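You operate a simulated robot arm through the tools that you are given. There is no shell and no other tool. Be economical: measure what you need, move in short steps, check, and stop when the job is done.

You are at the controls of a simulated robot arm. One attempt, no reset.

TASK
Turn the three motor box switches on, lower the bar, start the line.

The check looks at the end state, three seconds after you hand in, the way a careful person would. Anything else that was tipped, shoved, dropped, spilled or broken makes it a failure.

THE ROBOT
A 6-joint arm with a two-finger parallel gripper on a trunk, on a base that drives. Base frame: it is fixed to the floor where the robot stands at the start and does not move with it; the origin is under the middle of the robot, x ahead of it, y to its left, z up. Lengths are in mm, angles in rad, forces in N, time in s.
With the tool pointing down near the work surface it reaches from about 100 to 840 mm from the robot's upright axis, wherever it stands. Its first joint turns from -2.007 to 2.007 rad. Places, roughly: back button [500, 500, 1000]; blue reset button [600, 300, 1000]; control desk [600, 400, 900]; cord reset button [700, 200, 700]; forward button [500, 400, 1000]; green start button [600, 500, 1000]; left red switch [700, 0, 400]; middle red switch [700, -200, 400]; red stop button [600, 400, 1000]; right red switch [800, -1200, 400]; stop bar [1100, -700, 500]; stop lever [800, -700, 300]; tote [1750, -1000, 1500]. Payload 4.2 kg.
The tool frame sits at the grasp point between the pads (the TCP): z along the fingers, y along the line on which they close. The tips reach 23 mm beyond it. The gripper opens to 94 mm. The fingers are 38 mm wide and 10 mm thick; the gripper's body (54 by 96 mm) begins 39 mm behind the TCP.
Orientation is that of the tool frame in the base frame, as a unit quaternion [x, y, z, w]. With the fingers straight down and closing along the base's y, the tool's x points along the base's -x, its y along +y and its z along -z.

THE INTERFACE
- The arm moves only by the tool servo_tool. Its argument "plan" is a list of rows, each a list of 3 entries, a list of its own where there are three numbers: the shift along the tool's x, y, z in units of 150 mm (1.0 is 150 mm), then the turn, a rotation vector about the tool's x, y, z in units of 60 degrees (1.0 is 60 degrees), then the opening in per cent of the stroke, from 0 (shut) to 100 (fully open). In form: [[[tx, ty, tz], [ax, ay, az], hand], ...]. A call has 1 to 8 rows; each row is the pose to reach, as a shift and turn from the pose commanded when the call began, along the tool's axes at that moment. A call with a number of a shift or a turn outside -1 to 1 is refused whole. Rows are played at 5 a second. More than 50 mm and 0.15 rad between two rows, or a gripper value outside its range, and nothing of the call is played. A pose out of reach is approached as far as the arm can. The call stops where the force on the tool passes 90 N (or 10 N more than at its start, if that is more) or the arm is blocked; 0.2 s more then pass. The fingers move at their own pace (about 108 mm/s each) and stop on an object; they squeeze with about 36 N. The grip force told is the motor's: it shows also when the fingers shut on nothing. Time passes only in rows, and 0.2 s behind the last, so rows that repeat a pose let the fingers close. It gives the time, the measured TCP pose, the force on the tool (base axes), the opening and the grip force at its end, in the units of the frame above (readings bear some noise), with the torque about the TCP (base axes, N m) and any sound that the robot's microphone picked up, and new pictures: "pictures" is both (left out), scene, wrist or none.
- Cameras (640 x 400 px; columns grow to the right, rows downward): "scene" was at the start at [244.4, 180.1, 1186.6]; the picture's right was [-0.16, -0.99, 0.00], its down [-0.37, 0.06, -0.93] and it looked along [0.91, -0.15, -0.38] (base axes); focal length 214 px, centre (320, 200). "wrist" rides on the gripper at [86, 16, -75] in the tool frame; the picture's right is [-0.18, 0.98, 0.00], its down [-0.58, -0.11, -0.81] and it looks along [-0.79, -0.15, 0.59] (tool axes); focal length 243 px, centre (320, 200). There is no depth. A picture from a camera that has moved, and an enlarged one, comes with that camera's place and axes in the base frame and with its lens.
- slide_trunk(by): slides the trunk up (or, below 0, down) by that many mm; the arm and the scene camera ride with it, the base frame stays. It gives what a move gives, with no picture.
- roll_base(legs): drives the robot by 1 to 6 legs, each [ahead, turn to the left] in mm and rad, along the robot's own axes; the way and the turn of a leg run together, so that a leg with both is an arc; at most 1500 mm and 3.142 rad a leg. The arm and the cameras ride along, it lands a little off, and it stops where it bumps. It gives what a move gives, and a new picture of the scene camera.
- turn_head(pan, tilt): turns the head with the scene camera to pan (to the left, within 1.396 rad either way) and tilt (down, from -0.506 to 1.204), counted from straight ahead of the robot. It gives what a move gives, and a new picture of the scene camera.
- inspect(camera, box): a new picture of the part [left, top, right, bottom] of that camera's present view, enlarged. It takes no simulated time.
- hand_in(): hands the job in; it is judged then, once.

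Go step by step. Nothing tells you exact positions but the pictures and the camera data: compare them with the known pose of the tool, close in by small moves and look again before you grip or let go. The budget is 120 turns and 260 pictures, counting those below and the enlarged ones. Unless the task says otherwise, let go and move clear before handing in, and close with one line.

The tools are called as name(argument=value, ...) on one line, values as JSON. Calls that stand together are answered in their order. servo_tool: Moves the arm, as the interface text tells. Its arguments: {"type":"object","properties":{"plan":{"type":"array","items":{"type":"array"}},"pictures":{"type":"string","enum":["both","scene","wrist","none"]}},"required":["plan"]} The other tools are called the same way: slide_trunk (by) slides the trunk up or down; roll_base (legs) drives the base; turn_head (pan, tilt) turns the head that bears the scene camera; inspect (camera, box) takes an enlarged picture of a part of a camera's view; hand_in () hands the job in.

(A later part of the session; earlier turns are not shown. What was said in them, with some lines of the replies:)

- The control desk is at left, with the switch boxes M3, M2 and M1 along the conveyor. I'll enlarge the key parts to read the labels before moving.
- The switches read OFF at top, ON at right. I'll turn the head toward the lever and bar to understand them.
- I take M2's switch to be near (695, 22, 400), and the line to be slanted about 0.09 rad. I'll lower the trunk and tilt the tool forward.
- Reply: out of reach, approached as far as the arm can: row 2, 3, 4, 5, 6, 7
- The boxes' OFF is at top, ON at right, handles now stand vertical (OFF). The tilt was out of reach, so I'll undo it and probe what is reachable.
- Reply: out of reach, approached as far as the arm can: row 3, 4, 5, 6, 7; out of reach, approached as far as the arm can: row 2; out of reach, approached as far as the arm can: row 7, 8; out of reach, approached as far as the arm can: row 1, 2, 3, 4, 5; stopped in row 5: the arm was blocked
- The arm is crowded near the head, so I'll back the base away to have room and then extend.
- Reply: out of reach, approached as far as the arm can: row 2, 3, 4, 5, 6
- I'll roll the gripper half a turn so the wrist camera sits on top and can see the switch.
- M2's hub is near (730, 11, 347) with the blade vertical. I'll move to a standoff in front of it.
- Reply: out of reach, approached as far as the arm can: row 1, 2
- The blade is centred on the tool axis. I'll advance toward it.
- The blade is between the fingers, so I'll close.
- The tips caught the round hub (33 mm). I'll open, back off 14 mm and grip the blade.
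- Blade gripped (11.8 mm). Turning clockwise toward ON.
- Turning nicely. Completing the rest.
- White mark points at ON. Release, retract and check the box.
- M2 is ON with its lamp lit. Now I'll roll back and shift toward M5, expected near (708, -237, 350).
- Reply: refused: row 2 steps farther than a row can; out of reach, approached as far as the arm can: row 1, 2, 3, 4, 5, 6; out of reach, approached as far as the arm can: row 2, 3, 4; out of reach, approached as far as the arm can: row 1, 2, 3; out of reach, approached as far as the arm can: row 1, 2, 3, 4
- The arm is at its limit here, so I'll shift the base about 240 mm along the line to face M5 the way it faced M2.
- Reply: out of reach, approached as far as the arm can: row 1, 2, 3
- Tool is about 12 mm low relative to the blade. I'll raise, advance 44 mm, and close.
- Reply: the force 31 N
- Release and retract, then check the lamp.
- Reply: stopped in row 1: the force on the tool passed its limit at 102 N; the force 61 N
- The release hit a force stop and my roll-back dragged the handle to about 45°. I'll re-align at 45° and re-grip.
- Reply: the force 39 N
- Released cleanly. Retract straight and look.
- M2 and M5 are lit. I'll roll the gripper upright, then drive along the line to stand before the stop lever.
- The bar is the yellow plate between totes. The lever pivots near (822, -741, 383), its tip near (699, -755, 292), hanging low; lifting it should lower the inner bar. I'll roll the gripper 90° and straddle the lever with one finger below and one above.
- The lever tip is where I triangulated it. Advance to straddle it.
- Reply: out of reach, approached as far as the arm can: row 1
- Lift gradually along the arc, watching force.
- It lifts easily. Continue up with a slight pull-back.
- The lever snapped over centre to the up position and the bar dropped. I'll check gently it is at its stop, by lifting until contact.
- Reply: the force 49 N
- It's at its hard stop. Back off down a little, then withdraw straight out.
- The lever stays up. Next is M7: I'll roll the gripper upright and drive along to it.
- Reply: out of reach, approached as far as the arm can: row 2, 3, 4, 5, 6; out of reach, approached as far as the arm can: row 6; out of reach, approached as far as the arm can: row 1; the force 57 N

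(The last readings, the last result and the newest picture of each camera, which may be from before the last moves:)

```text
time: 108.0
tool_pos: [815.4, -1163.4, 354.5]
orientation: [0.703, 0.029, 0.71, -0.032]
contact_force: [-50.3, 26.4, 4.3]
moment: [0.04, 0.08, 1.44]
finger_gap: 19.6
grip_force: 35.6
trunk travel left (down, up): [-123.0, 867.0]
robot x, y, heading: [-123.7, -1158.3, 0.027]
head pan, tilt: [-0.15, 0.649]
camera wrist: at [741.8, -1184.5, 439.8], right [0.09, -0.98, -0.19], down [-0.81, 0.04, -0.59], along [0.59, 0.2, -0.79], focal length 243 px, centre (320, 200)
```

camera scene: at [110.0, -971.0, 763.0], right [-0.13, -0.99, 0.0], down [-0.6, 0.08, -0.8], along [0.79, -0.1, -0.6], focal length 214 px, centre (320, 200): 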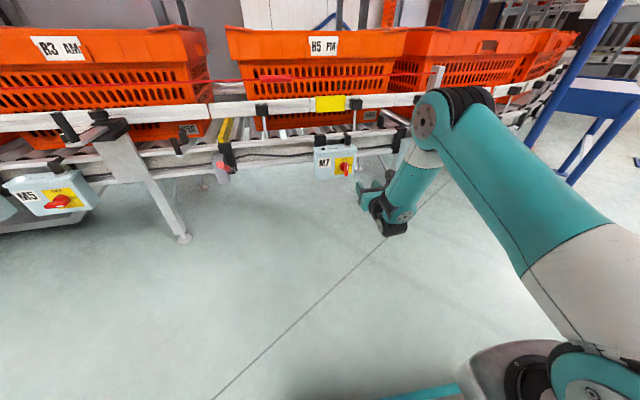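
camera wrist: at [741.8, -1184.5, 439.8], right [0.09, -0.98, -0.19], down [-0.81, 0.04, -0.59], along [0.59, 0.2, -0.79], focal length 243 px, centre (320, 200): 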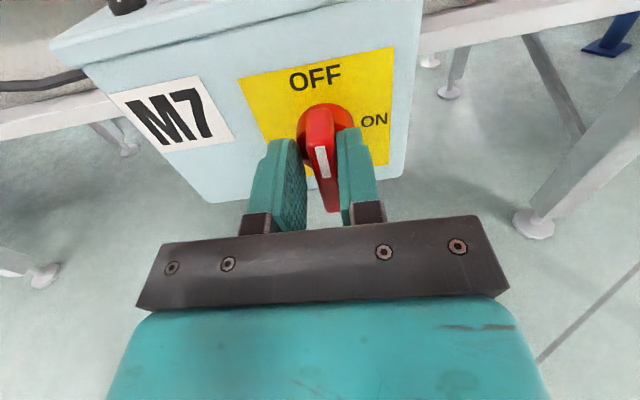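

The tips touch the hub; reopen, back off 9 mm and close again.

servo_tool(plan=[[[0, 0, -0.02], [0, 0, 0], 25], [[0, 0, -0.06], [0, 0, 0], 45], [[0, 0, -0.06], [0, 0, 0], 45], [[0, 0, -0.06], [0, 0, 0], 0], [[0, 0, -0.06], [0, 0, 0], 0], [[0, 0, -0.06], [0, 0, 0], 0]], pictures="wrist")

```text
time: 109.4
tool_pos: [808.5, -1167.1, 355.8]
orientation: [0.701, 0.03, 0.712, -0.03]
contact_force: [12.8, 9.9, -0.6]
moment: [0.0, 0.27, 0.83]
finger_gap: 12.0
grip_force: 44.5
trunk travel left (down, up): [-123.0, 867.0]
robot x, y, heading: [-122.6, -1158.4, 0.022]
head pan, tilt: [-0.15, 0.649]
camera wrist: at [734.2, -1188.5, 440.4], right [0.08, -0.98, -0.18], down [-0.8, 0.04, -0.59], along [0.59, 0.2, -0.78], focal length 243 px, centre (320, 200)
```

wrist: 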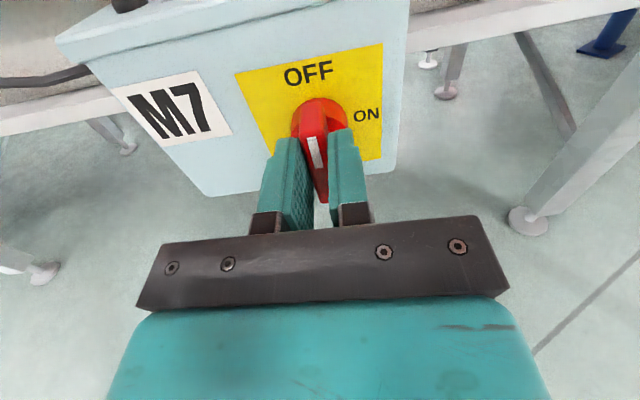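

Gripped at 12 mm. Turn to ON.

servo_tool(plan=[[[0, 0, 0], [0, 0, 0.1], 0], [[0, 0, 0], [0, 0, 0.2], 0], [[0, 0, 0], [0, 0, 0.3], 0], [[0, 0, 0], [0, 0, 0.4], 0], [[0, 0, 0], [0, 0, 0.5], 0], [[0, 0, 0], [0, 0, 0.6], 0], [[0, 0, 0], [0, 0, 0.7], 0], [[0, 0, 0], [0, 0, 0.75], 0]], pictures="none")

servo_tool(plan=[[[0, 0, 0], [0, 0, 0.1], 0], [[0, 0, 0], [0, 0, 0.2], 0], [[0, 0, 0], [0, 0, 0.3], 0], [[0, 0, 0], [0, 0, 0.4], 0], [[0, 0, 0], [0, 0, 0.5], 0], [[0, 0, 0], [0, 0, 0.6], 0], [[0, 0, 0], [0, 0, 0.7], 0], [[0, 0, 0], [0, 0, 0.76], 0]], pictures="wrist")

```text
time: 111.2
tool_pos: [808.9, -1169.8, 354.4]
orientation: [0.66, -0.242, 0.645, -0.299]
contact_force: [10.8, 2.0, -5.9]
moment: [-0.06, 0.39, 1.19]
finger_gap: 12.0
grip_force: 44.8
trunk travel left (down, up): [-123.0, 867.0]
robot x, y, heading: [-123.2, -1155.7, 0.025]
head pan, tilt: [-0.15, 0.649]
```

```text
time: 113.0
tool_pos: [808.2, -1170.2, 351.3]
orientation: [-0.516, 0.481, -0.479, 0.522]
contact_force: [36.4, -14.6, -26.7]
moment: [-0.6, 0.63, -0.34]
finger_gap: 12.0
grip_force: 45.0
trunk travel left (down, up): [-123.0, 867.0]
robot x, y, heading: [-119.2, -1159.2, 0.025]
head pan, tilt: [-0.15, 0.649]
camera wrist: at [740.9, -1261.3, 334.4], right [-0.01, 0.19, -0.98], down [-0.85, 0.51, 0.11], along [0.53, 0.84, 0.16], focal length 243 px, centre (320, 200)
```

wrist: 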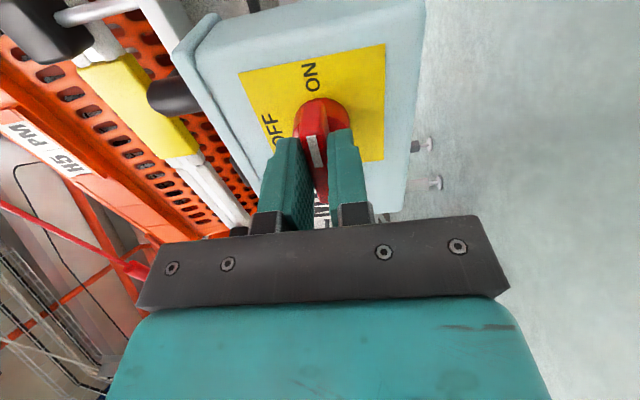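

servo_tool(plan=[[[0, 0.01, 0], [0, 0, 0.03], 0], [[0, 0.015, 0], [0, 0, 0.03], 0], [[0, 0.015, 0], [0, 0, 0.03], 14], [[0, 0.015, 0], [0, 0, 0.03], 18], [[0, 0.015, 0], [0, 0, 0.03], 25]], pictures="none")

inspect(camera="scene", box=[260, 110, 420, 210])

```text
time: 114.2
tool_pos: [810.0, -1167.5, 353.0]
orientation: [-0.507, 0.486, -0.47, 0.535]
contact_force: [-0.5, -0.6, 0.3]
moment: [0.02, 0.0, -0.02]
finger_gap: 23.6
grip_force: 0.1
trunk travel left (down, up): [-123.0, 867.0]
robot x, y, heading: [-128.3, -1160.7, 0.025]
head pan, tilt: [-0.15, 0.649]
```

```text
4.00 times, centred on (340, 160) of scene
camera zoom: at [109.9, -970.9, 763.1], right [-0.13, -0.99, 0.0], down [-0.6, 0.08, -0.8], along [0.79, -0.1, -0.6], focal length 858 px, centre (240, 360)
```

zoom: 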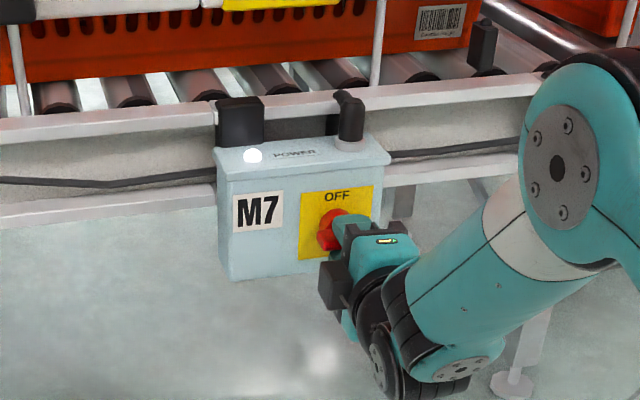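

M7's lamp is lit. Retract, then check the handle, bar and cord from here.

servo_tool(plan=[[[0, 0, -0.15], [0, 0, 0], 30], [[0, 0, -0.4], [0, 0, 0], 40], [[0, 0, -0.7], [0, 0, 0], 50], [[0, 0, -0.9], [0, 0, 0], 50]], pictures="scene")

inspect(camera="scene", box=[40, 70, 260, 210])

inspect(camera="scene", box=[220, 60, 460, 210])

```text
time: 115.2
tool_pos: [679.3, -1178.8, 349.8]
orientation: [-0.509, 0.486, -0.47, 0.532]
contact_force: [-0.2, 0.0, -0.3]
moment: [0.01, 0.01, 0.01]
finger_gap: 47.0
grip_force: 0.1
out of reach, approached as far as the arm can: row 4
trunk travel left (down, up): [-123.0, 867.0]
robot x, y, heading: [-125.8, -1159.8, 0.022]
head pan, tilt: [-0.15, 0.649]
camera scene: at [110.1, -971.0, 763.1], right [-0.13, -0.99, 0.0], down [-0.6, 0.08, -0.8], along [0.79, -0.1, -0.6], focal length 214 px, centre (320, 200)
```

scene: 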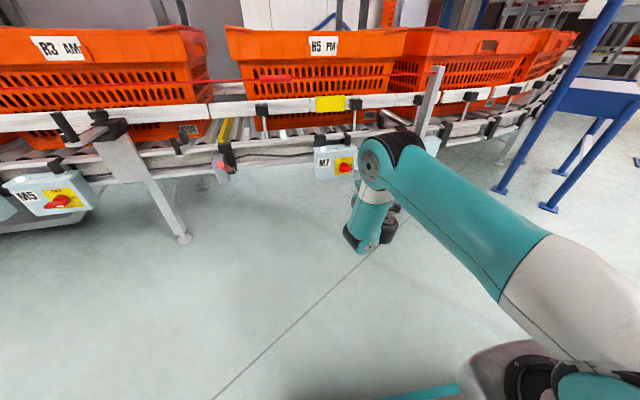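

```text
2.86 times, centred on (150, 140) of scene
camera zoom: at [110.1, -971.0, 763.1], right [-0.13, -0.99, 0.0], down [-0.6, 0.08, -0.8], along [0.79, -0.1, -0.6], focal length 613 px, centre (806, 371)
```

zoom: 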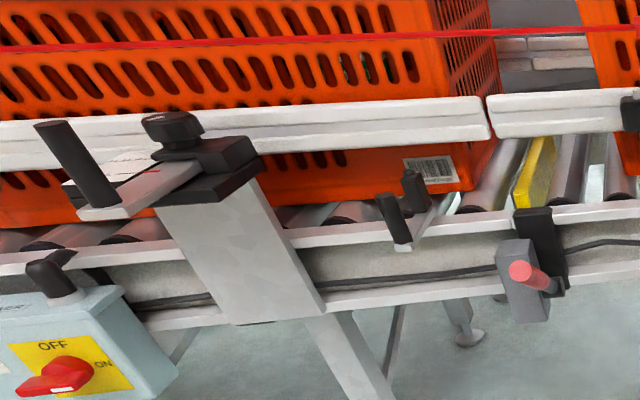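

```text
2.67 times, centred on (340, 135) of scene
camera zoom: at [110.1, -971.0, 763.1], right [-0.13, -0.99, 0.0], down [-0.6, 0.08, -0.8], along [0.79, -0.1, -0.6], focal length 572 px, centre (267, 373)
```

zoom: 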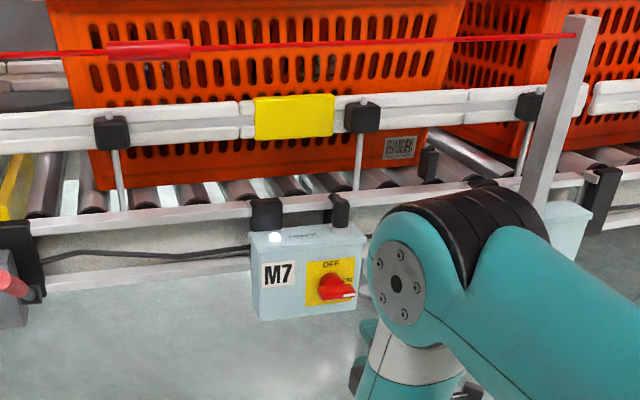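

All three switches are ON with lamps lit, and the bar is down at roller level. Now I'll back off, raise the trunk and bring the tool upright for the desk.

roll_base(legs=[[-250, 0]])

slide_trunk(by=420)

servo_tool(plan=[[[0, 0, 0], [0, 0, -0.13], 0], [[0, 0, 0], [0, 0, -0.26], 0], [[0, 0, 0], [0, 0, -0.39], 0], [[0, 0, 0], [0, 0, -0.52], 0], [[0, 0, 0], [0, 0, -0.65], 0], [[0, 0, 0], [0, 0, -0.75], 0]], pictures="none")

servo_tool(plan=[[[0, 0, 0], [0, 0, -0.13], 0], [[0, 0, 0], [0, 0, -0.26], 0], [[0, 0, 0], [0, 0, -0.39], 0], [[0, 0, 0], [0, 0, -0.52], 0], [[0, 0, 0], [0, 0, -0.65], 0], [[0, 0, 0], [0, 0, -0.79], 0]], pictures="none")

servo_tool(plan=[[[0.2, 0, 0], [0, -0.12, 0], 0], [[0.4, 0, 0], [0, -0.24, 0], 0], [[0.6, 0, 0], [0, -0.36, 0], 0], [[0.8, 0, 0], [0, -0.48, 0], 0], [[0.9, 0, 0], [0, -0.6, 0], 0], [[0.9, 0, 0], [0, -0.72, 0], 0], [[0.9, 0, 0], [0, -0.84, 0], 0]])

```text
time: 117.0
tool_pos: [427.2, -1182.9, 349.8]
orientation: [-0.508, 0.487, -0.47, 0.533]
contact_force: [-0.6, -0.7, -0.1]
moment: [0.01, -0.02, 0.03]
finger_gap: 47.0
grip_force: 0.0
trunk travel left (down, up): [-123.0, 867.0]
robot x, y, heading: [-378.4, -1164.4, 0.023]
head pan, tilt: [-0.15, 0.649]
camera scene: at [-141.8, -977.4, 763.0], right [-0.13, -0.99, 0.0], down [-0.6, 0.08, -0.8], along [0.79, -0.1, -0.6], focal length 214 px, centre (320, 200)
```

scene: 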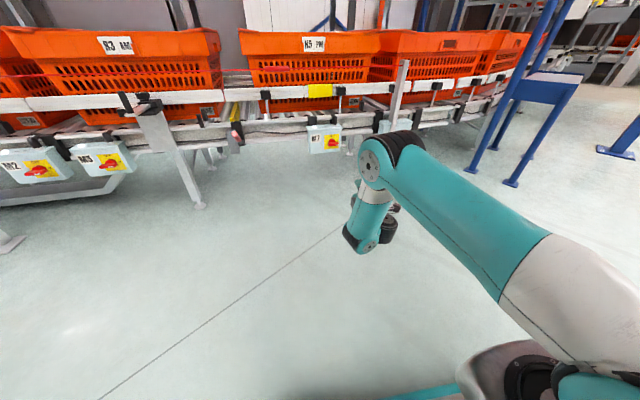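

```text
refused: 420 is not a number from -400 to 400
```

```text
time: 118.4
tool_pos: [427.7, -1183.4, 350.3]
orientation: [0.656, -0.255, 0.639, -0.312]
contact_force: [1.0, -0.6, -0.4]
moment: [0.0, 0.03, 0.02]
finger_gap: 0.0
grip_force: 35.6
trunk travel left (down, up): [-123.0, 867.0]
robot x, y, heading: [-377.0, -1163.5, 0.023]
head pan, tilt: [-0.15, 0.649]
```

```text
time: 119.8
tool_pos: [427.7, -1183.2, 350.5]
orientation: [0.702, 0.032, 0.71, -0.029]
contact_force: [0.1, 0.6, 0.6]
moment: [0.01, 0.01, 0.0]
finger_gap: 0.2
grip_force: 36.5
trunk travel left (down, up): [-123.0, 867.0]
robot x, y, heading: [-374.0, -1165.2, 0.026]
head pan, tilt: [-0.15, 0.649]
```

```text
time: 121.4
tool_pos: [415.5, -1152.1, 480.5]
orientation: [0.938, 0.026, 0.345, -0.015]
contact_force: [-0.7, 0.2, 0.3]
moment: [-0.01, -0.06, 0.01]
finger_gap: 0.0
grip_force: 35.8
out of reach, approached as far as the arm can: row 4, 5, 6, 7
trunk travel left (down, up): [-123.0, 867.0]
robot x, y, heading: [-378.2, -1163.6, 0.017]
head pan, tilt: [-0.15, 0.649]
camera scene: at [-141.8, -977.4, 763.0], right [-0.13, -0.99, 0.0], down [-0.6, 0.08, -0.8], along [0.79, -0.1, -0.6], focal length 214 px, centre (320, 200)
camera wrist: at [434.2, -1167.7, 592.6], right [-0.08, -0.99, -0.13], down [-0.97, 0.05, 0.24], along [-0.23, 0.14, -0.96], focal length 243 px, centre (320, 200)
```

scene: 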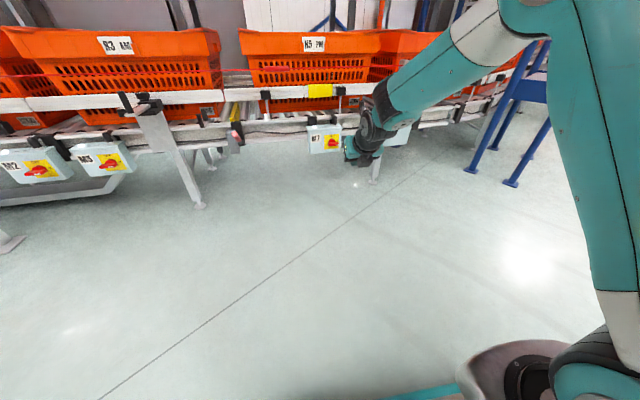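
wrist: 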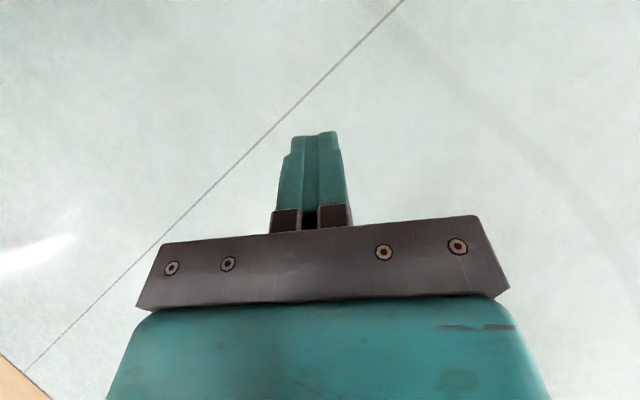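

servo_tool(plan=[[[0.1, 0, -0.12], [0, -0.11, 0], 0], [[0.2, 0, -0.24], [0, -0.22, 0], 0], [[0.3, 0, -0.36], [0, -0.33, 0], 0], [[0.4, 0, -0.48], [0, -0.44, 0], 0], [[0.5, 0, -0.6], [0, -0.55, 0], 0], [[0.6, 0, -0.72], [0, -0.67, 0], 0]], pictures="none")

slide_trunk(by=400)

```text
time: 122.8
tool_pos: [416.7, -1152.5, 620.9]
orientation: [0.999, 0.043, -0.001, 0.0]
contact_force: [-0.5, 1.1, 0.3]
moment: [0.02, -0.01, -0.01]
finger_gap: 0.0
grip_force: 36.2
out of reach, approached as far as the arm can: row 1, 2, 3, 4, 5
trunk travel left (down, up): [-123.0, 867.0]
robot x, y, heading: [-374.2, -1165.0, 0.021]
head pan, tilt: [-0.15, 0.649]
```

```text
time: 126.6
tool_pos: [415.4, -1152.4, 1021.5]
orientation: [0.999, 0.043, 0.0, 0.0]
contact_force: [-0.2, 0.9, -0.2]
moment: [0.03, 0.0, -0.02]
finger_gap: 0.0
grip_force: 35.8
trunk travel left (down, up): [-523.0, 467.0]
robot x, y, heading: [-375.6, -1162.3, 0.029]
head pan, tilt: [-0.15, 0.649]
```

slide_trunk(by=200)

servo_tool(plan=[[[-0.3, 0, 0], [0, 0, 0], 0], [[-0.6, 0, 0], [0, 0, 0], 0], [[-0.9, 0, 0], [0, 0, 0], 0], [[-1, 0, 0], [0, 0, 0], 0]], pictures="none")

servo_tool(plan=[[[-0.3, 0, 0], [0, 0, 0], 0], [[-0.6, 0, 0], [0, 0, 0], 0], [[-0.8, 0, 0], [0, 0, 0], 0]], pictures="none")

roll_base(legs=[[0, -1.796], [-1391, 0]])

```text
time: 128.8
tool_pos: [415.2, -1151.1, 1221.0]
orientation: [0.999, 0.043, 0.0, 0.0]
contact_force: [0.5, -0.3, 0.6]
moment: [-0.03, 0.02, 0.0]
finger_gap: 0.0
grip_force: 36.4
trunk travel left (down, up): [-723.0, 267.0]
robot x, y, heading: [-374.6, -1163.0, 0.024]
head pan, tilt: [-0.15, 0.649]
```

```text
time: 129.8
tool_pos: [263.9, -1163.5, 1219.9]
orientation: [0.999, 0.043, 0.0, 0.0]
contact_force: [0.6, 0.1, 0.0]
moment: [-0.02, 0.06, -0.01]
finger_gap: 0.0
grip_force: 35.5
trunk travel left (down, up): [-723.0, 267.0]
robot x, y, heading: [-375.4, -1164.8, 0.028]
head pan, tilt: [-0.15, 0.649]
```

```text
time: 130.6
tool_pos: [144.6, -1173.8, 1222.4]
orientation: [0.999, 0.043, 0.0, 0.0]
contact_force: [1.7, -0.5, -0.7]
moment: [0.0, -0.01, 0.0]
finger_gap: 0.2
grip_force: 36.4
trunk travel left (down, up): [-723.0, 267.0]
robot x, y, heading: [-374.0, -1164.5, 0.023]
head pan, tilt: [-0.15, 0.649]
```

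```text
time: 142.0
tool_pos: [-189.1, -298.4, 1221.1]
orientation: [-0.64, 0.768, 0.001, 0.0]
contact_force: [0.3, 0.2, -0.4]
moment: [-0.05, 0.01, -0.02]
finger_gap: 0.0
grip_force: 35.4
trunk travel left (down, up): [-723.0, 267.0]
robot x, y, heading: [-46.1, 201.8, -1.814]
head pan, tilt: [-0.15, 0.649]
camera scene: at [76.7, -72.1, 1363.0], right [-0.92, 0.38, 0.0], down [0.23, 0.56, -0.8], along [-0.3, -0.74, -0.6], focal length 214 px, centre (320, 200)
```

scene: 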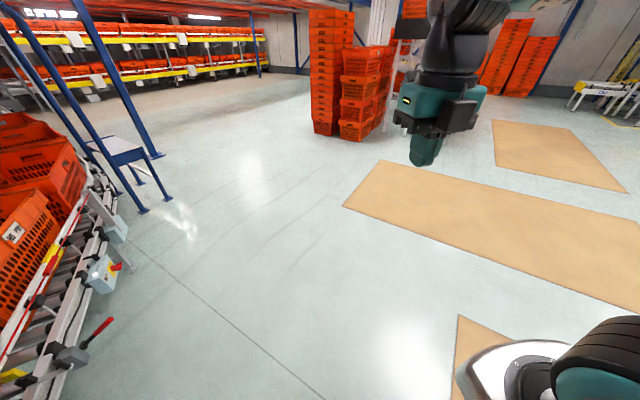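

roll_base(legs=[[0, 1.814]])

turn_head(pan=0.1, tilt=0.75)

```text
time: 144.7
tool_pos: [214.4, -244.8, 1232.0]
orientation: [0.891, -0.453, 0.015, 0.008]
contact_force: [0.5, -1.0, -0.6]
moment: [0.08, 0.04, -0.04]
finger_gap: 0.0
grip_force: 35.7
trunk travel left (down, up): [-723.0, 267.0]
robot x, y, heading: [-30.4, 174.7, -1.089]
head pan, tilt: [-0.15, 0.649]
stopped in leg 1: the robot was blocked; the commanded pose is now the measured one
camera scene: at [236.2, 29.7, 1366.5], right [-0.94, -0.33, -0.01], down [-0.19, 0.58, -0.79], along [0.26, -0.75, -0.61], focal length 214 px, centre (320, 200)
```

scene: 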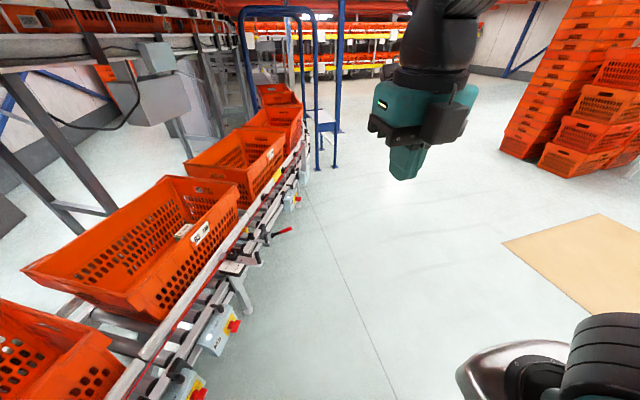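

```text
time: 145.5
tool_pos: [223.9, -246.2, 1230.1]
orientation: [0.891, -0.454, 0.011, 0.009]
contact_force: [-0.6, -0.1, 0.1]
moment: [0.0, -0.02, 0.0]
finger_gap: 0.0
grip_force: 36.1
trunk travel left (down, up): [-723.0, 267.0]
robot x, y, heading: [-28.2, 168.9, -1.088]
head pan, tilt: [0.099, 0.75]
camera scene: at [262.5, 42.1, 1356.0], right [-0.84, -0.55, 0.0], down [-0.38, 0.58, -0.72], along [0.4, -0.6, -0.69], focal length 214 px, centre (320, 200)
```

scene: 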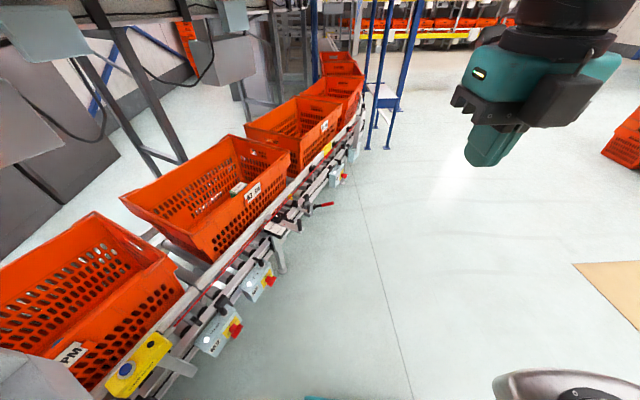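

The turn was blocked by something on the robot's left. I'll look that way before moving.

turn_head(pan=1.2, tilt=0.7)

```text
time: 146.8
tool_pos: [218.9, -246.2, 1231.3]
orientation: [0.891, -0.454, 0.013, 0.009]
contact_force: [0.2, -0.5, 0.4]
moment: [-0.02, -0.03, 0.03]
finger_gap: 0.0
grip_force: 35.8
trunk travel left (down, up): [-723.0, 267.0]
robot x, y, heading: [-30.9, 168.6, -1.091]
head pan, tilt: [1.201, 0.7]
camera scene: at [305.5, 120.9, 1359.7], right [0.11, -0.99, -0.01], down [-0.64, -0.06, -0.76], along [0.76, 0.09, -0.65], focal length 214 px, centre (320, 200)
```

scene: 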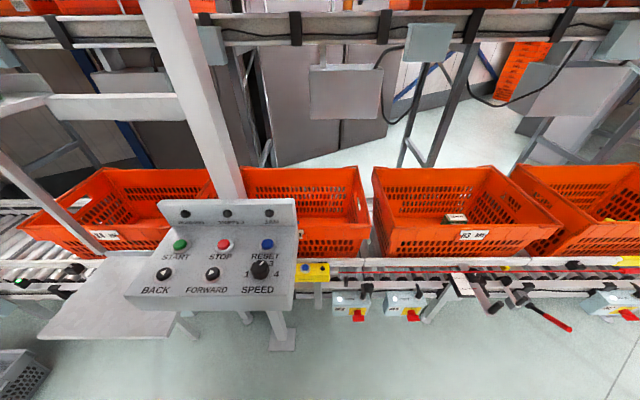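

The robot drifted away from something behind it while turning, so I'll drive forward away from it and then turn left.

roll_base(legs=[[170, 0], [0, 0.5]])

```text
time: 149.7
tool_pos: [465.8, -226.4, 1230.5]
orientation: [0.975, -0.22, 0.015, 0.005]
contact_force: [-0.2, 0.6, -0.8]
moment: [0.0, -0.02, -0.02]
finger_gap: 0.2
grip_force: 36.4
trunk travel left (down, up): [-723.0, 267.0]
robot x, y, heading: [49.1, 21.8, -0.588]
head pan, tilt: [1.201, 0.7]
camera scene: at [355.0, 147.7, 1358.7], right [0.57, -0.82, 0.0], down [-0.53, -0.37, -0.76], along [0.63, 0.44, -0.64], focal length 214 px, centre (320, 200)
```

scene: 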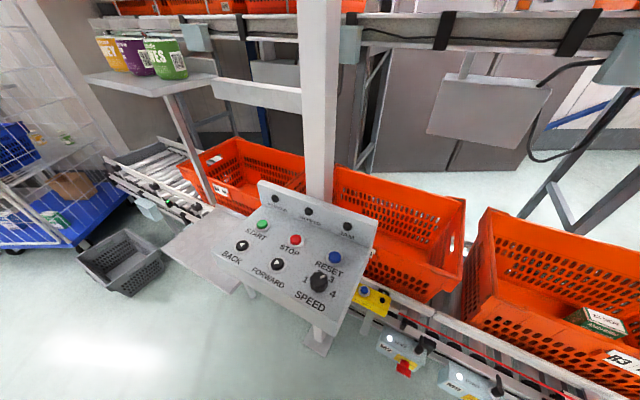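

roll_base(legs=[[-60, 0], [0, 0.588]])

turn_head(pan=0.5, tilt=0.8)

```text
time: 152.3
tool_pos: [483.2, 74.0, 1230.8]
orientation: [0.998, 0.065, 0.017, 0.001]
contact_force: [0.2, 0.8, 0.6]
moment: [0.03, 0.0, -0.03]
finger_gap: 0.1
grip_force: 36.3
trunk travel left (down, up): [-723.0, 267.0]
robot x, y, heading: [-0.3, 54.2, -0.02]
head pan, tilt: [1.201, 0.7]
camera scene: at [187.6, 326.4, 1358.7], right [0.93, -0.37, 0.0], down [-0.24, -0.6, -0.76], along [0.29, 0.71, -0.64], focal length 214 px, centre (320, 200)
```

scene: 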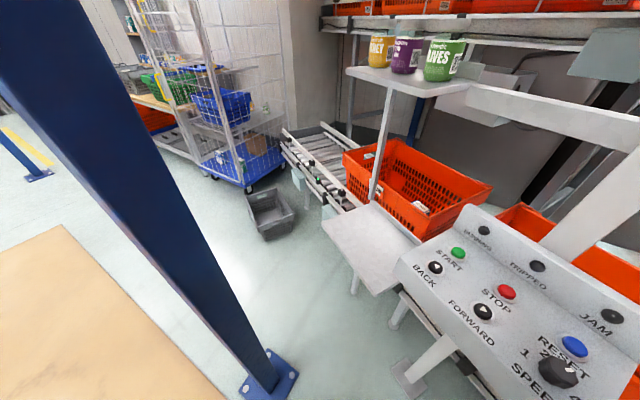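

```text
time: 153.3
tool_pos: [483.8, 73.2, 1230.8]
orientation: [0.998, 0.065, 0.017, 0.001]
contact_force: [0.4, 0.1, 0.8]
moment: [0.0, 0.0, 0.0]
finger_gap: 0.2
grip_force: 36.2
trunk travel left (down, up): [-723.0, 267.0]
robot x, y, heading: [-1.5, 56.1, -0.012]
head pan, tilt: [0.499, 0.799]
camera scene: at [227.1, 285.3, 1350.4], right [0.47, -0.88, 0.0], down [-0.63, -0.33, -0.7], along [0.62, 0.33, -0.72], focal length 214 px, centre (320, 200)
```

scene: 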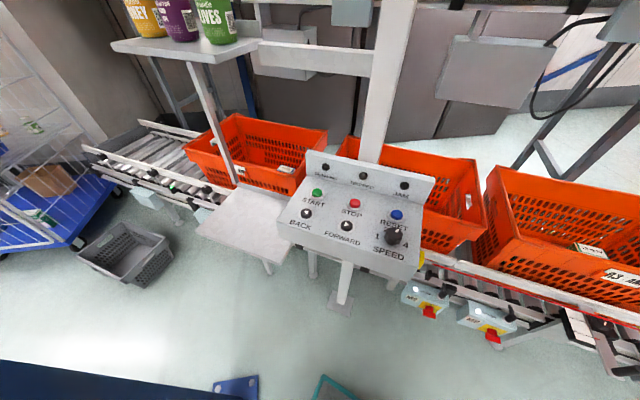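

The thing bumped was a fixed, bolted blue post. Start button triangulates to about (583, 483, 961). Let me check the lamps.

inspect(camera="scene", box=[270, 140, 450, 270])

inspect(camera="scene", box=[390, 230, 550, 350])

```text
3.08 times, centred on (360, 205) of scene
camera zoom: at [227.1, 285.3, 1350.4], right [0.47, -0.88, 0.0], down [-0.63, -0.33, -0.7], along [0.62, 0.33, -0.72], focal length 660 px, centre (197, 185)
```

zoom: 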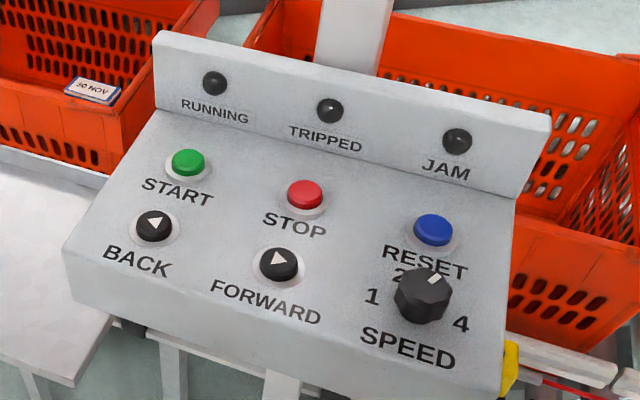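

```text
3.33 times, centred on (470, 290) of scene
camera zoom: at [227.1, 285.3, 1350.4], right [0.47, -0.88, 0.0], down [-0.63, -0.33, -0.7], along [0.62, 0.33, -0.72], focal length 715 px, centre (-180, -100)
```

zoom: 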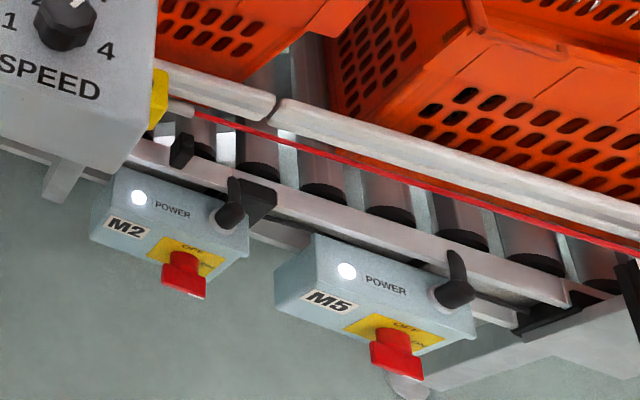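

No trip shown. I'll turn the base left so the desk is straight ahead of the arm; the path is clear of the post.

roll_base(legs=[[0, 0.5]])

turn_head(pan=0.0, tilt=0.8)

```text
time: 155.2
tool_pos: [415.0, 303.8, 1230.0]
orientation: [0.95, 0.31, 0.016, -0.003]
contact_force: [0.1, 0.1, 0.3]
moment: [-0.03, 0.0, 0.0]
finger_gap: 0.1
grip_force: 35.8
trunk travel left (down, up): [-723.0, 267.0]
robot x, y, heading: [1.7, 53.2, 0.482]
head pan, tilt: [0.499, 0.799]
camera scene: at [88.4, 365.6, 1350.4], right [0.83, -0.55, 0.0], down [-0.4, -0.6, -0.7], along [0.38, 0.58, -0.72], focal length 214 px, centre (320, 200)
```

scene: 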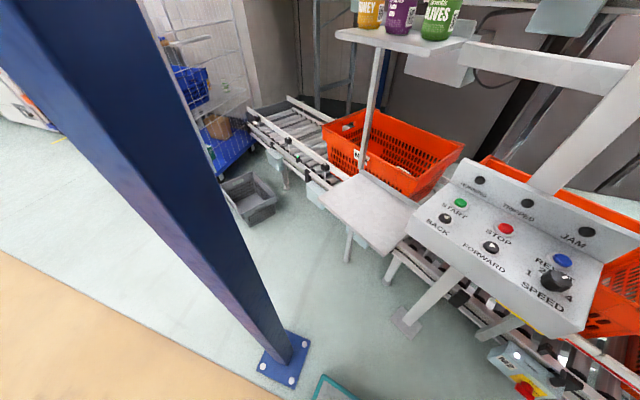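

```text
time: 156.1
tool_pos: [415.2, 304.1, 1230.4]
orientation: [0.95, 0.31, 0.016, -0.004]
contact_force: [0.2, -0.6, 0.1]
moment: [-0.02, -0.02, 0.01]
finger_gap: 0.0
grip_force: 36.1
trunk travel left (down, up): [-723.0, 267.0]
robot x, y, heading: [1.7, 51.7, 0.488]
head pan, tilt: [0.0, 0.799]
camera scene: at [115.2, 336.2, 1350.4], right [0.47, -0.88, 0.0], down [-0.63, -0.34, -0.7], along [0.62, 0.33, -0.72], focal length 214 px, centre (320, 200)
```

scene: 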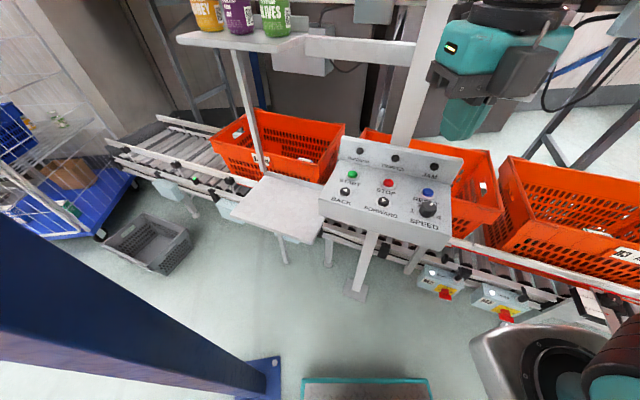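

Confirmed start at (581, 481, 961). The wrist camera would hang over the lamp panel, so I'll roll the tool half a turn while moving over the button.

servo_tool(plan=[[[0, 0, 0], [0, 0, 0.13], 0], [[0, 0, 0], [0, 0, 0.26], 0], [[0, 0, 0], [0, 0, 0.39], 0], [[0, 0, 0], [0, 0, 0.52], 0], [[0, 0, 0], [0, 0, 0.65], 0], [[0, 0, 0], [0, 0, 0.78], 0], [[0, 0, 0], [0, 0, 0.91], 0], [[0, 0, 0], [0, 0, 1], 0]], pictures="none")

servo_tool(plan=[[[0, 0, 0], [0, 0, 0.13], 0], [[0, 0, 0], [0, 0, 0.26], 0], [[0, 0, 0], [0, 0, 0.39], 0], [[0, 0, 0], [0, 0, 0.52], 0], [[0, 0, 0], [0, 0, 0.65], 0], [[0, 0, 0], [0, 0, 0.78], 0], [[0, 0, 0], [0, 0, 0.91], 0], [[0, 0, 0], [0, 0, 1], 0]], pictures="none")

servo_tool(plan=[[[0, 0, 0], [0, 0, 0.13], 0], [[0, 0, 0], [0, 0, 0.26], 0], [[0, 0, 0], [0, 0, 0.39], 0], [[0, 0, 0], [0, 0, 0.52], 0], [[0, 0, 0], [0, 0, 0.65], 0], [[0, 0, 0], [0, 0, 0.78], 0], [[0, 0, 0], [0, 0, 0.91], 0], [[0, 0, 0], [0, 0, 1], 0]], pictures="wrist")

```text
time: 157.9
tool_pos: [414.9, 303.7, 1230.5]
orientation: [0.978, -0.208, 0.012, -0.011]
contact_force: [0.0, -0.3, 1.5]
moment: [0.0, 0.03, 0.01]
finger_gap: 0.0
grip_force: 35.7
trunk travel left (down, up): [-723.0, 267.0]
robot x, y, heading: [-0.8, 53.5, 0.49]
head pan, tilt: [0.0, 0.799]
```

```text
time: 159.7
tool_pos: [415.3, 304.4, 1231.2]
orientation: [0.743, -0.669, 0.005, -0.015]
contact_force: [-0.4, -0.5, -0.4]
moment: [0.0, 0.0, 0.0]
finger_gap: 0.0
grip_force: 35.9
trunk travel left (down, up): [-723.0, 267.0]
robot x, y, heading: [-3.7, 56.7, 0.484]
head pan, tilt: [0.0, 0.799]
```

```text
time: 161.5
tool_pos: [415.4, 304.9, 1230.7]
orientation: [-0.309, 0.951, 0.003, 0.017]
contact_force: [-0.6, -0.3, 0.6]
moment: [0.03, 0.02, -0.01]
finger_gap: 0.0
grip_force: 35.8
trunk travel left (down, up): [-723.0, 267.0]
robot x, y, heading: [-1.5, 56.2, 0.489]
head pan, tilt: [0.0, 0.799]
camera wrist: at [333.5, 266.0, 1302.0], right [-0.43, 0.9, 0.0], down [0.51, 0.24, 0.83], along [0.74, 0.36, -0.56], focal length 243 px, centre (320, 200)
```

wrist: 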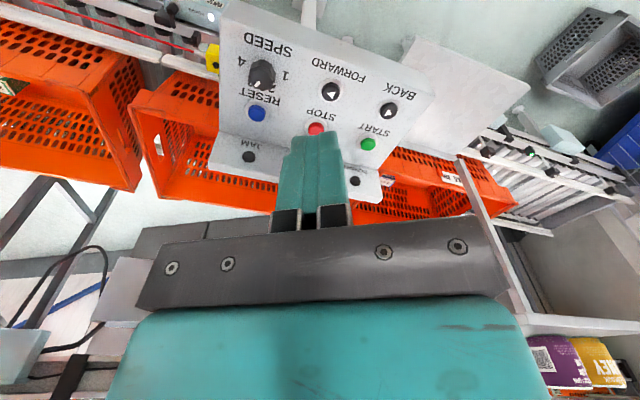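

servo_tool(plan=[[[-0.3, 0.06, 0], [0, 0, 0], 0], [[-0.6, 0.12, 0], [0, 0, 0], 0], [[-0.9, 0.18, 0], [0, 0, 0], 0], [[-1, 0.2, 0.1], [0, 0, 0], 0]], pictures="none")

servo_tool(plan=[[[-0.25, 0.05, 0.1], [0, 0, 0], 0], [[-0.5, 0.1, 0.2], [0, 0, 0], 0], [[-0.55, 0.1, 0.45], [0, 0, 0], 0], [[-0.55, 0.1, 0.7], [0, 0, 0], 0], [[-0.55, 0.1, 0.9], [0, 0, 0], 0], [[-0.55, 0.1, 0.9], [0, 0, 0], 0]])

```text
time: 162.5
tool_pos: [518.0, 416.9, 1220.7]
orientation: [-0.309, 0.951, 0.002, 0.016]
contact_force: [-0.3, 0.0, 0.4]
moment: [0.01, 0.0, 0.02]
finger_gap: 0.1
grip_force: 35.8
trunk travel left (down, up): [-723.0, 267.0]
robot x, y, heading: [-3.2, 55.4, 0.487]
head pan, tilt: [0.0, 0.799]
```

```text
time: 163.9
tool_pos: [581.9, 478.9, 1087.5]
orientation: [-0.31, 0.95, 0.003, 0.017]
contact_force: [0.5, -0.1, -0.9]
moment: [-0.01, 0.03, -0.03]
finger_gap: 0.0
grip_force: 36.2
trunk travel left (down, up): [-723.0, 267.0]
robot x, y, heading: [-0.4, 54.0, 0.486]
head pan, tilt: [0.0, 0.799]
camera scene: at [115.2, 336.1, 1350.4], right [0.47, -0.88, 0.0], down [-0.63, -0.34, -0.7], along [0.62, 0.33, -0.72], focal length 214 px, centre (320, 200)
camera wrist: at [499.0, 441.0, 1158.8], right [-0.43, 0.9, 0.0], down [0.51, 0.24, 0.83], along [0.74, 0.36, -0.56], focal length 243 px, centre (320, 200)
```

scene: 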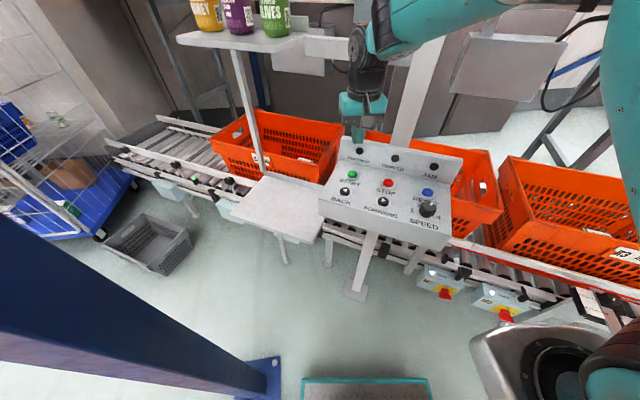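
wrist: 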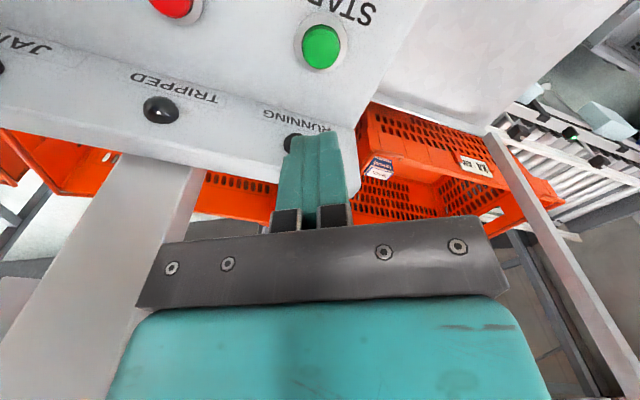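

servo_tool(plan=[[[0.03, 0.02, 0.25], [0, 0, 0], 0], [[0.05, 0.02, 0.45], [0, 0, 0], 0], [[0.05, 0.02, 0.54], [0, 0, 0], 0], [[0.05, 0.02, 0.54], [0, 0, 0], 0]])

inspect(camera="scene", box=[300, 120, 460, 240])

```text
time: 164.9
tool_pos: [574.9, 479.0, 1006.5]
orientation: [-0.31, 0.951, 0.002, 0.016]
contact_force: [0.3, 0.5, 0.2]
moment: [0.0, -0.01, -0.03]
finger_gap: 0.0
grip_force: 36.0
trunk travel left (down, up): [-723.0, 267.0]
robot x, y, heading: [-3.6, 56.6, 0.483]
head pan, tilt: [0.0, 0.799]
camera scene: at [115.2, 336.1, 1350.4], right [0.47, -0.88, 0.0], down [-0.63, -0.34, -0.7], along [0.62, 0.33, -0.72], focal length 214 px, centre (320, 200)
camera wrist: at [493.1, 441.1, 1077.4], right [-0.43, 0.9, 0.0], down [0.51, 0.24, 0.83], along [0.74, 0.36, -0.56], focal length 243 px, centre (320, 200)
```

scene: 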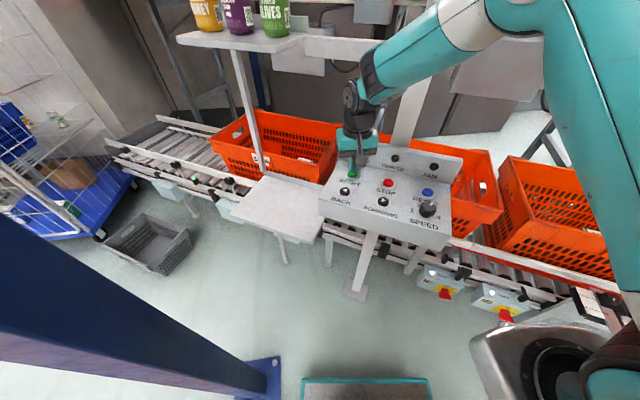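
wrist: 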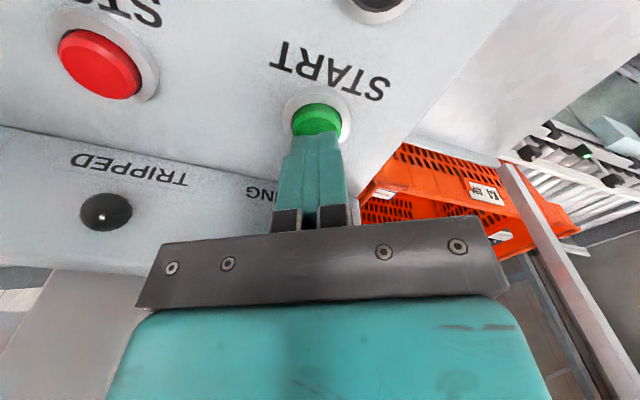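

```text
3.33 times, centred on (380, 180) of scene
camera zoom: at [115.2, 336.1, 1350.4], right [0.47, -0.88, 0.0], down [-0.63, -0.34, -0.7], along [0.62, 0.33, -0.72], focal length 715 px, centre (120, 267)
```

zoom: 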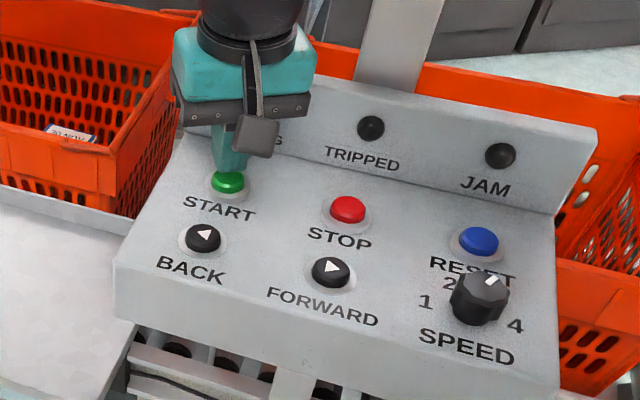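

Aligned over START. Press down in small steps.

servo_tool(plan=[[[0, 0, 0.06], [0, 0, 0], 0], [[0, 0, 0.1], [0, 0, 0], 0], [[0, 0, 0.13], [0, 0, 0], 0], [[0, 0, 0.15], [0, 0, 0], 0]], pictures="none")

inspect(camera="wrist", box=[160, 60, 480, 260])

```text
time: 165.9
tool_pos: [574.8, 478.4, 990.4]
orientation: [-0.309, 0.951, 0.005, 0.019]
contact_force: [-8.7, -9.0, 50.1]
moment: [-0.33, 0.28, -0.07]
finger_gap: 0.0
grip_force: 36.5
trunk travel left (down, up): [-723.0, 267.0]
robot x, y, heading: [-0.1, 55.7, 0.484]
head pan, tilt: [0.0, 0.799]
heard: click
```

```text
2.00 times, centred on (320, 160) of wrist
camera zoom: at [492.9, 440.9, 1060.0], right [-0.43, 0.9, 0.0], down [0.51, 0.24, 0.83], along [0.75, 0.36, -0.56], focal length 485 px, centre (320, 280)
```

zoom: 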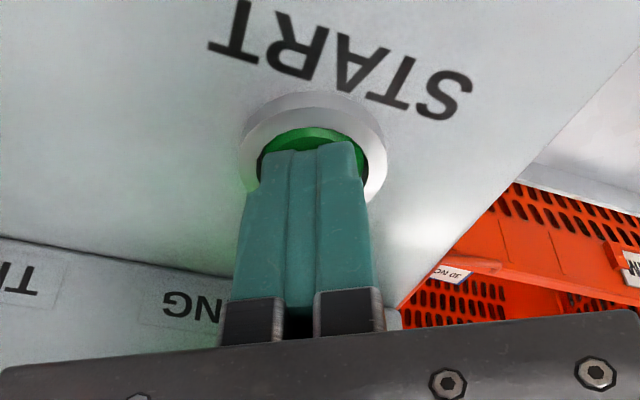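

Click heard and the button bottomed. Lift off and check the lamps.

servo_tool(plan=[[[0, 0, -0.15], [0, 0, 0], 0], [[0, 0, -0.4], [0, 0, 0], 0], [[0, 0, -0.7], [0, 0, 0], 0], [[0, 0, -0.95], [0, 0, 0], 0]], pictures="scene")

inspect(camera="scene", box=[300, 120, 460, 240])

```text
time: 166.9
tool_pos: [572.1, 479.5, 1126.9]
orientation: [-0.31, 0.95, 0.002, 0.015]
contact_force: [0.4, 1.0, -1.2]
moment: [0.0, -0.01, -0.01]
finger_gap: 0.2
grip_force: 36.3
trunk travel left (down, up): [-723.0, 267.0]
robot x, y, heading: [-0.9, 57.6, 0.484]
head pan, tilt: [0.0, 0.799]
camera scene: at [115.5, 336.3, 1350.3], right [0.47, -0.88, 0.0], down [-0.63, -0.34, -0.7], along [0.62, 0.33, -0.72], focal length 214 px, centre (320, 200)
```

scene: 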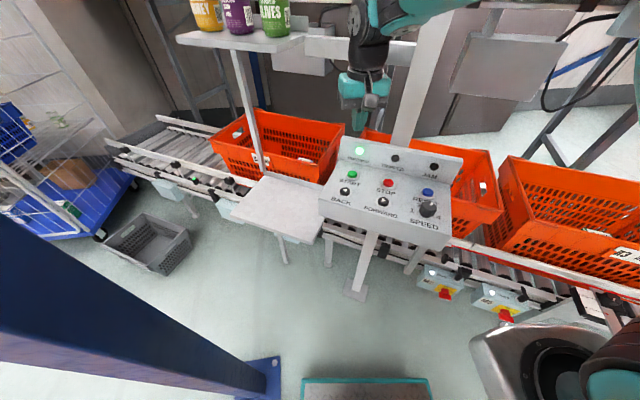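

```text
3.33 times, centred on (380, 180) of scene
camera zoom: at [115.5, 336.3, 1350.3], right [0.47, -0.88, 0.0], down [-0.63, -0.34, -0.7], along [0.62, 0.33, -0.72], focal length 715 px, centre (120, 267)
```

zoom: 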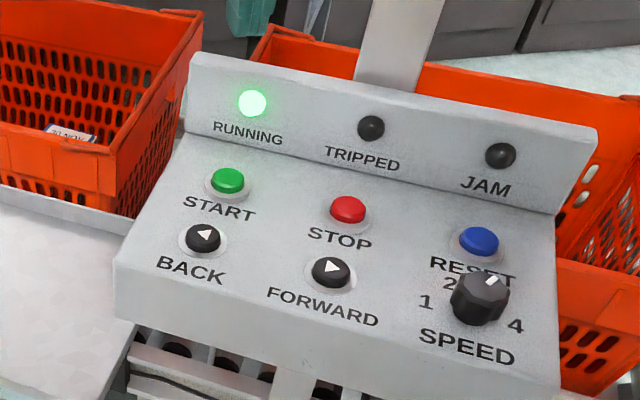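

RUNNING is lit. I'll raise the tool clear and watch a couple of seconds for any jam or trip.

servo_tool(plan=[[[0, 0, -0.3], [0, 0, 0], 0], [[0, 0, -0.5], [0, 0, 0], 0], [[0, 0, -0.5], [0, 0, 0], 0], [[0, 0, -0.5], [0, 0, 0], 0], [[0, 0, -0.5], [0, 0, 0], 0], [[0, 0, -0.5], [0, 0, 0], 0], [[0, 0, -0.5], [0, 0, 0], 0], [[0, 0, -0.5], [0, 0, 0], 0]], pictures="none")

turn_head(pan=-0.7, tilt=0.55)

```text
time: 168.7
tool_pos: [568.6, 475.5, 1201.5]
orientation: [-0.31, 0.951, 0.003, 0.015]
contact_force: [-0.6, 0.1, -0.6]
moment: [-0.01, -0.04, 0.0]
finger_gap: 0.0
grip_force: 36.2
trunk travel left (down, up): [-723.0, 267.0]
robot x, y, heading: [-1.0, 51.3, 0.484]
head pan, tilt: [0.0, 0.799]
```

```text
time: 169.8
tool_pos: [569.7, 476.4, 1202.0]
orientation: [-0.31, 0.951, 0.003, 0.016]
contact_force: [0.2, 0.4, -0.3]
moment: [0.01, 0.01, -0.02]
finger_gap: 0.2
grip_force: 35.6
trunk travel left (down, up): [-723.0, 267.0]
robot x, y, heading: [-0.2, 54.9, 0.485]
head pan, tilt: [-0.7, 0.55]
camera scene: at [131.8, 279.5, 1371.8], right [-0.21, -0.98, 0.0], down [-0.51, 0.11, -0.85], along [0.83, -0.18, -0.52], focal length 214 px, centre (320, 200)
```

scene: 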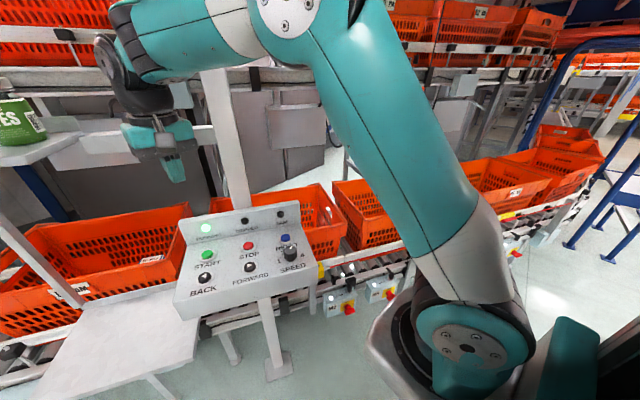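

RUNNING is still lit, TRIPPED and JAM are dark, and the arm is clear of the desk, so I'm handing in.

hand_in()

```text
The job is handed in.
```

I turned M2, M5 and M7 on (power lamps lit), lowered the stop bar with its lever, and started the line. The RUNNING lamp was lit with no trip or jam just before I handed in. The base did bump a bolted blue post while turning, and I saw nothing tipped or moved.
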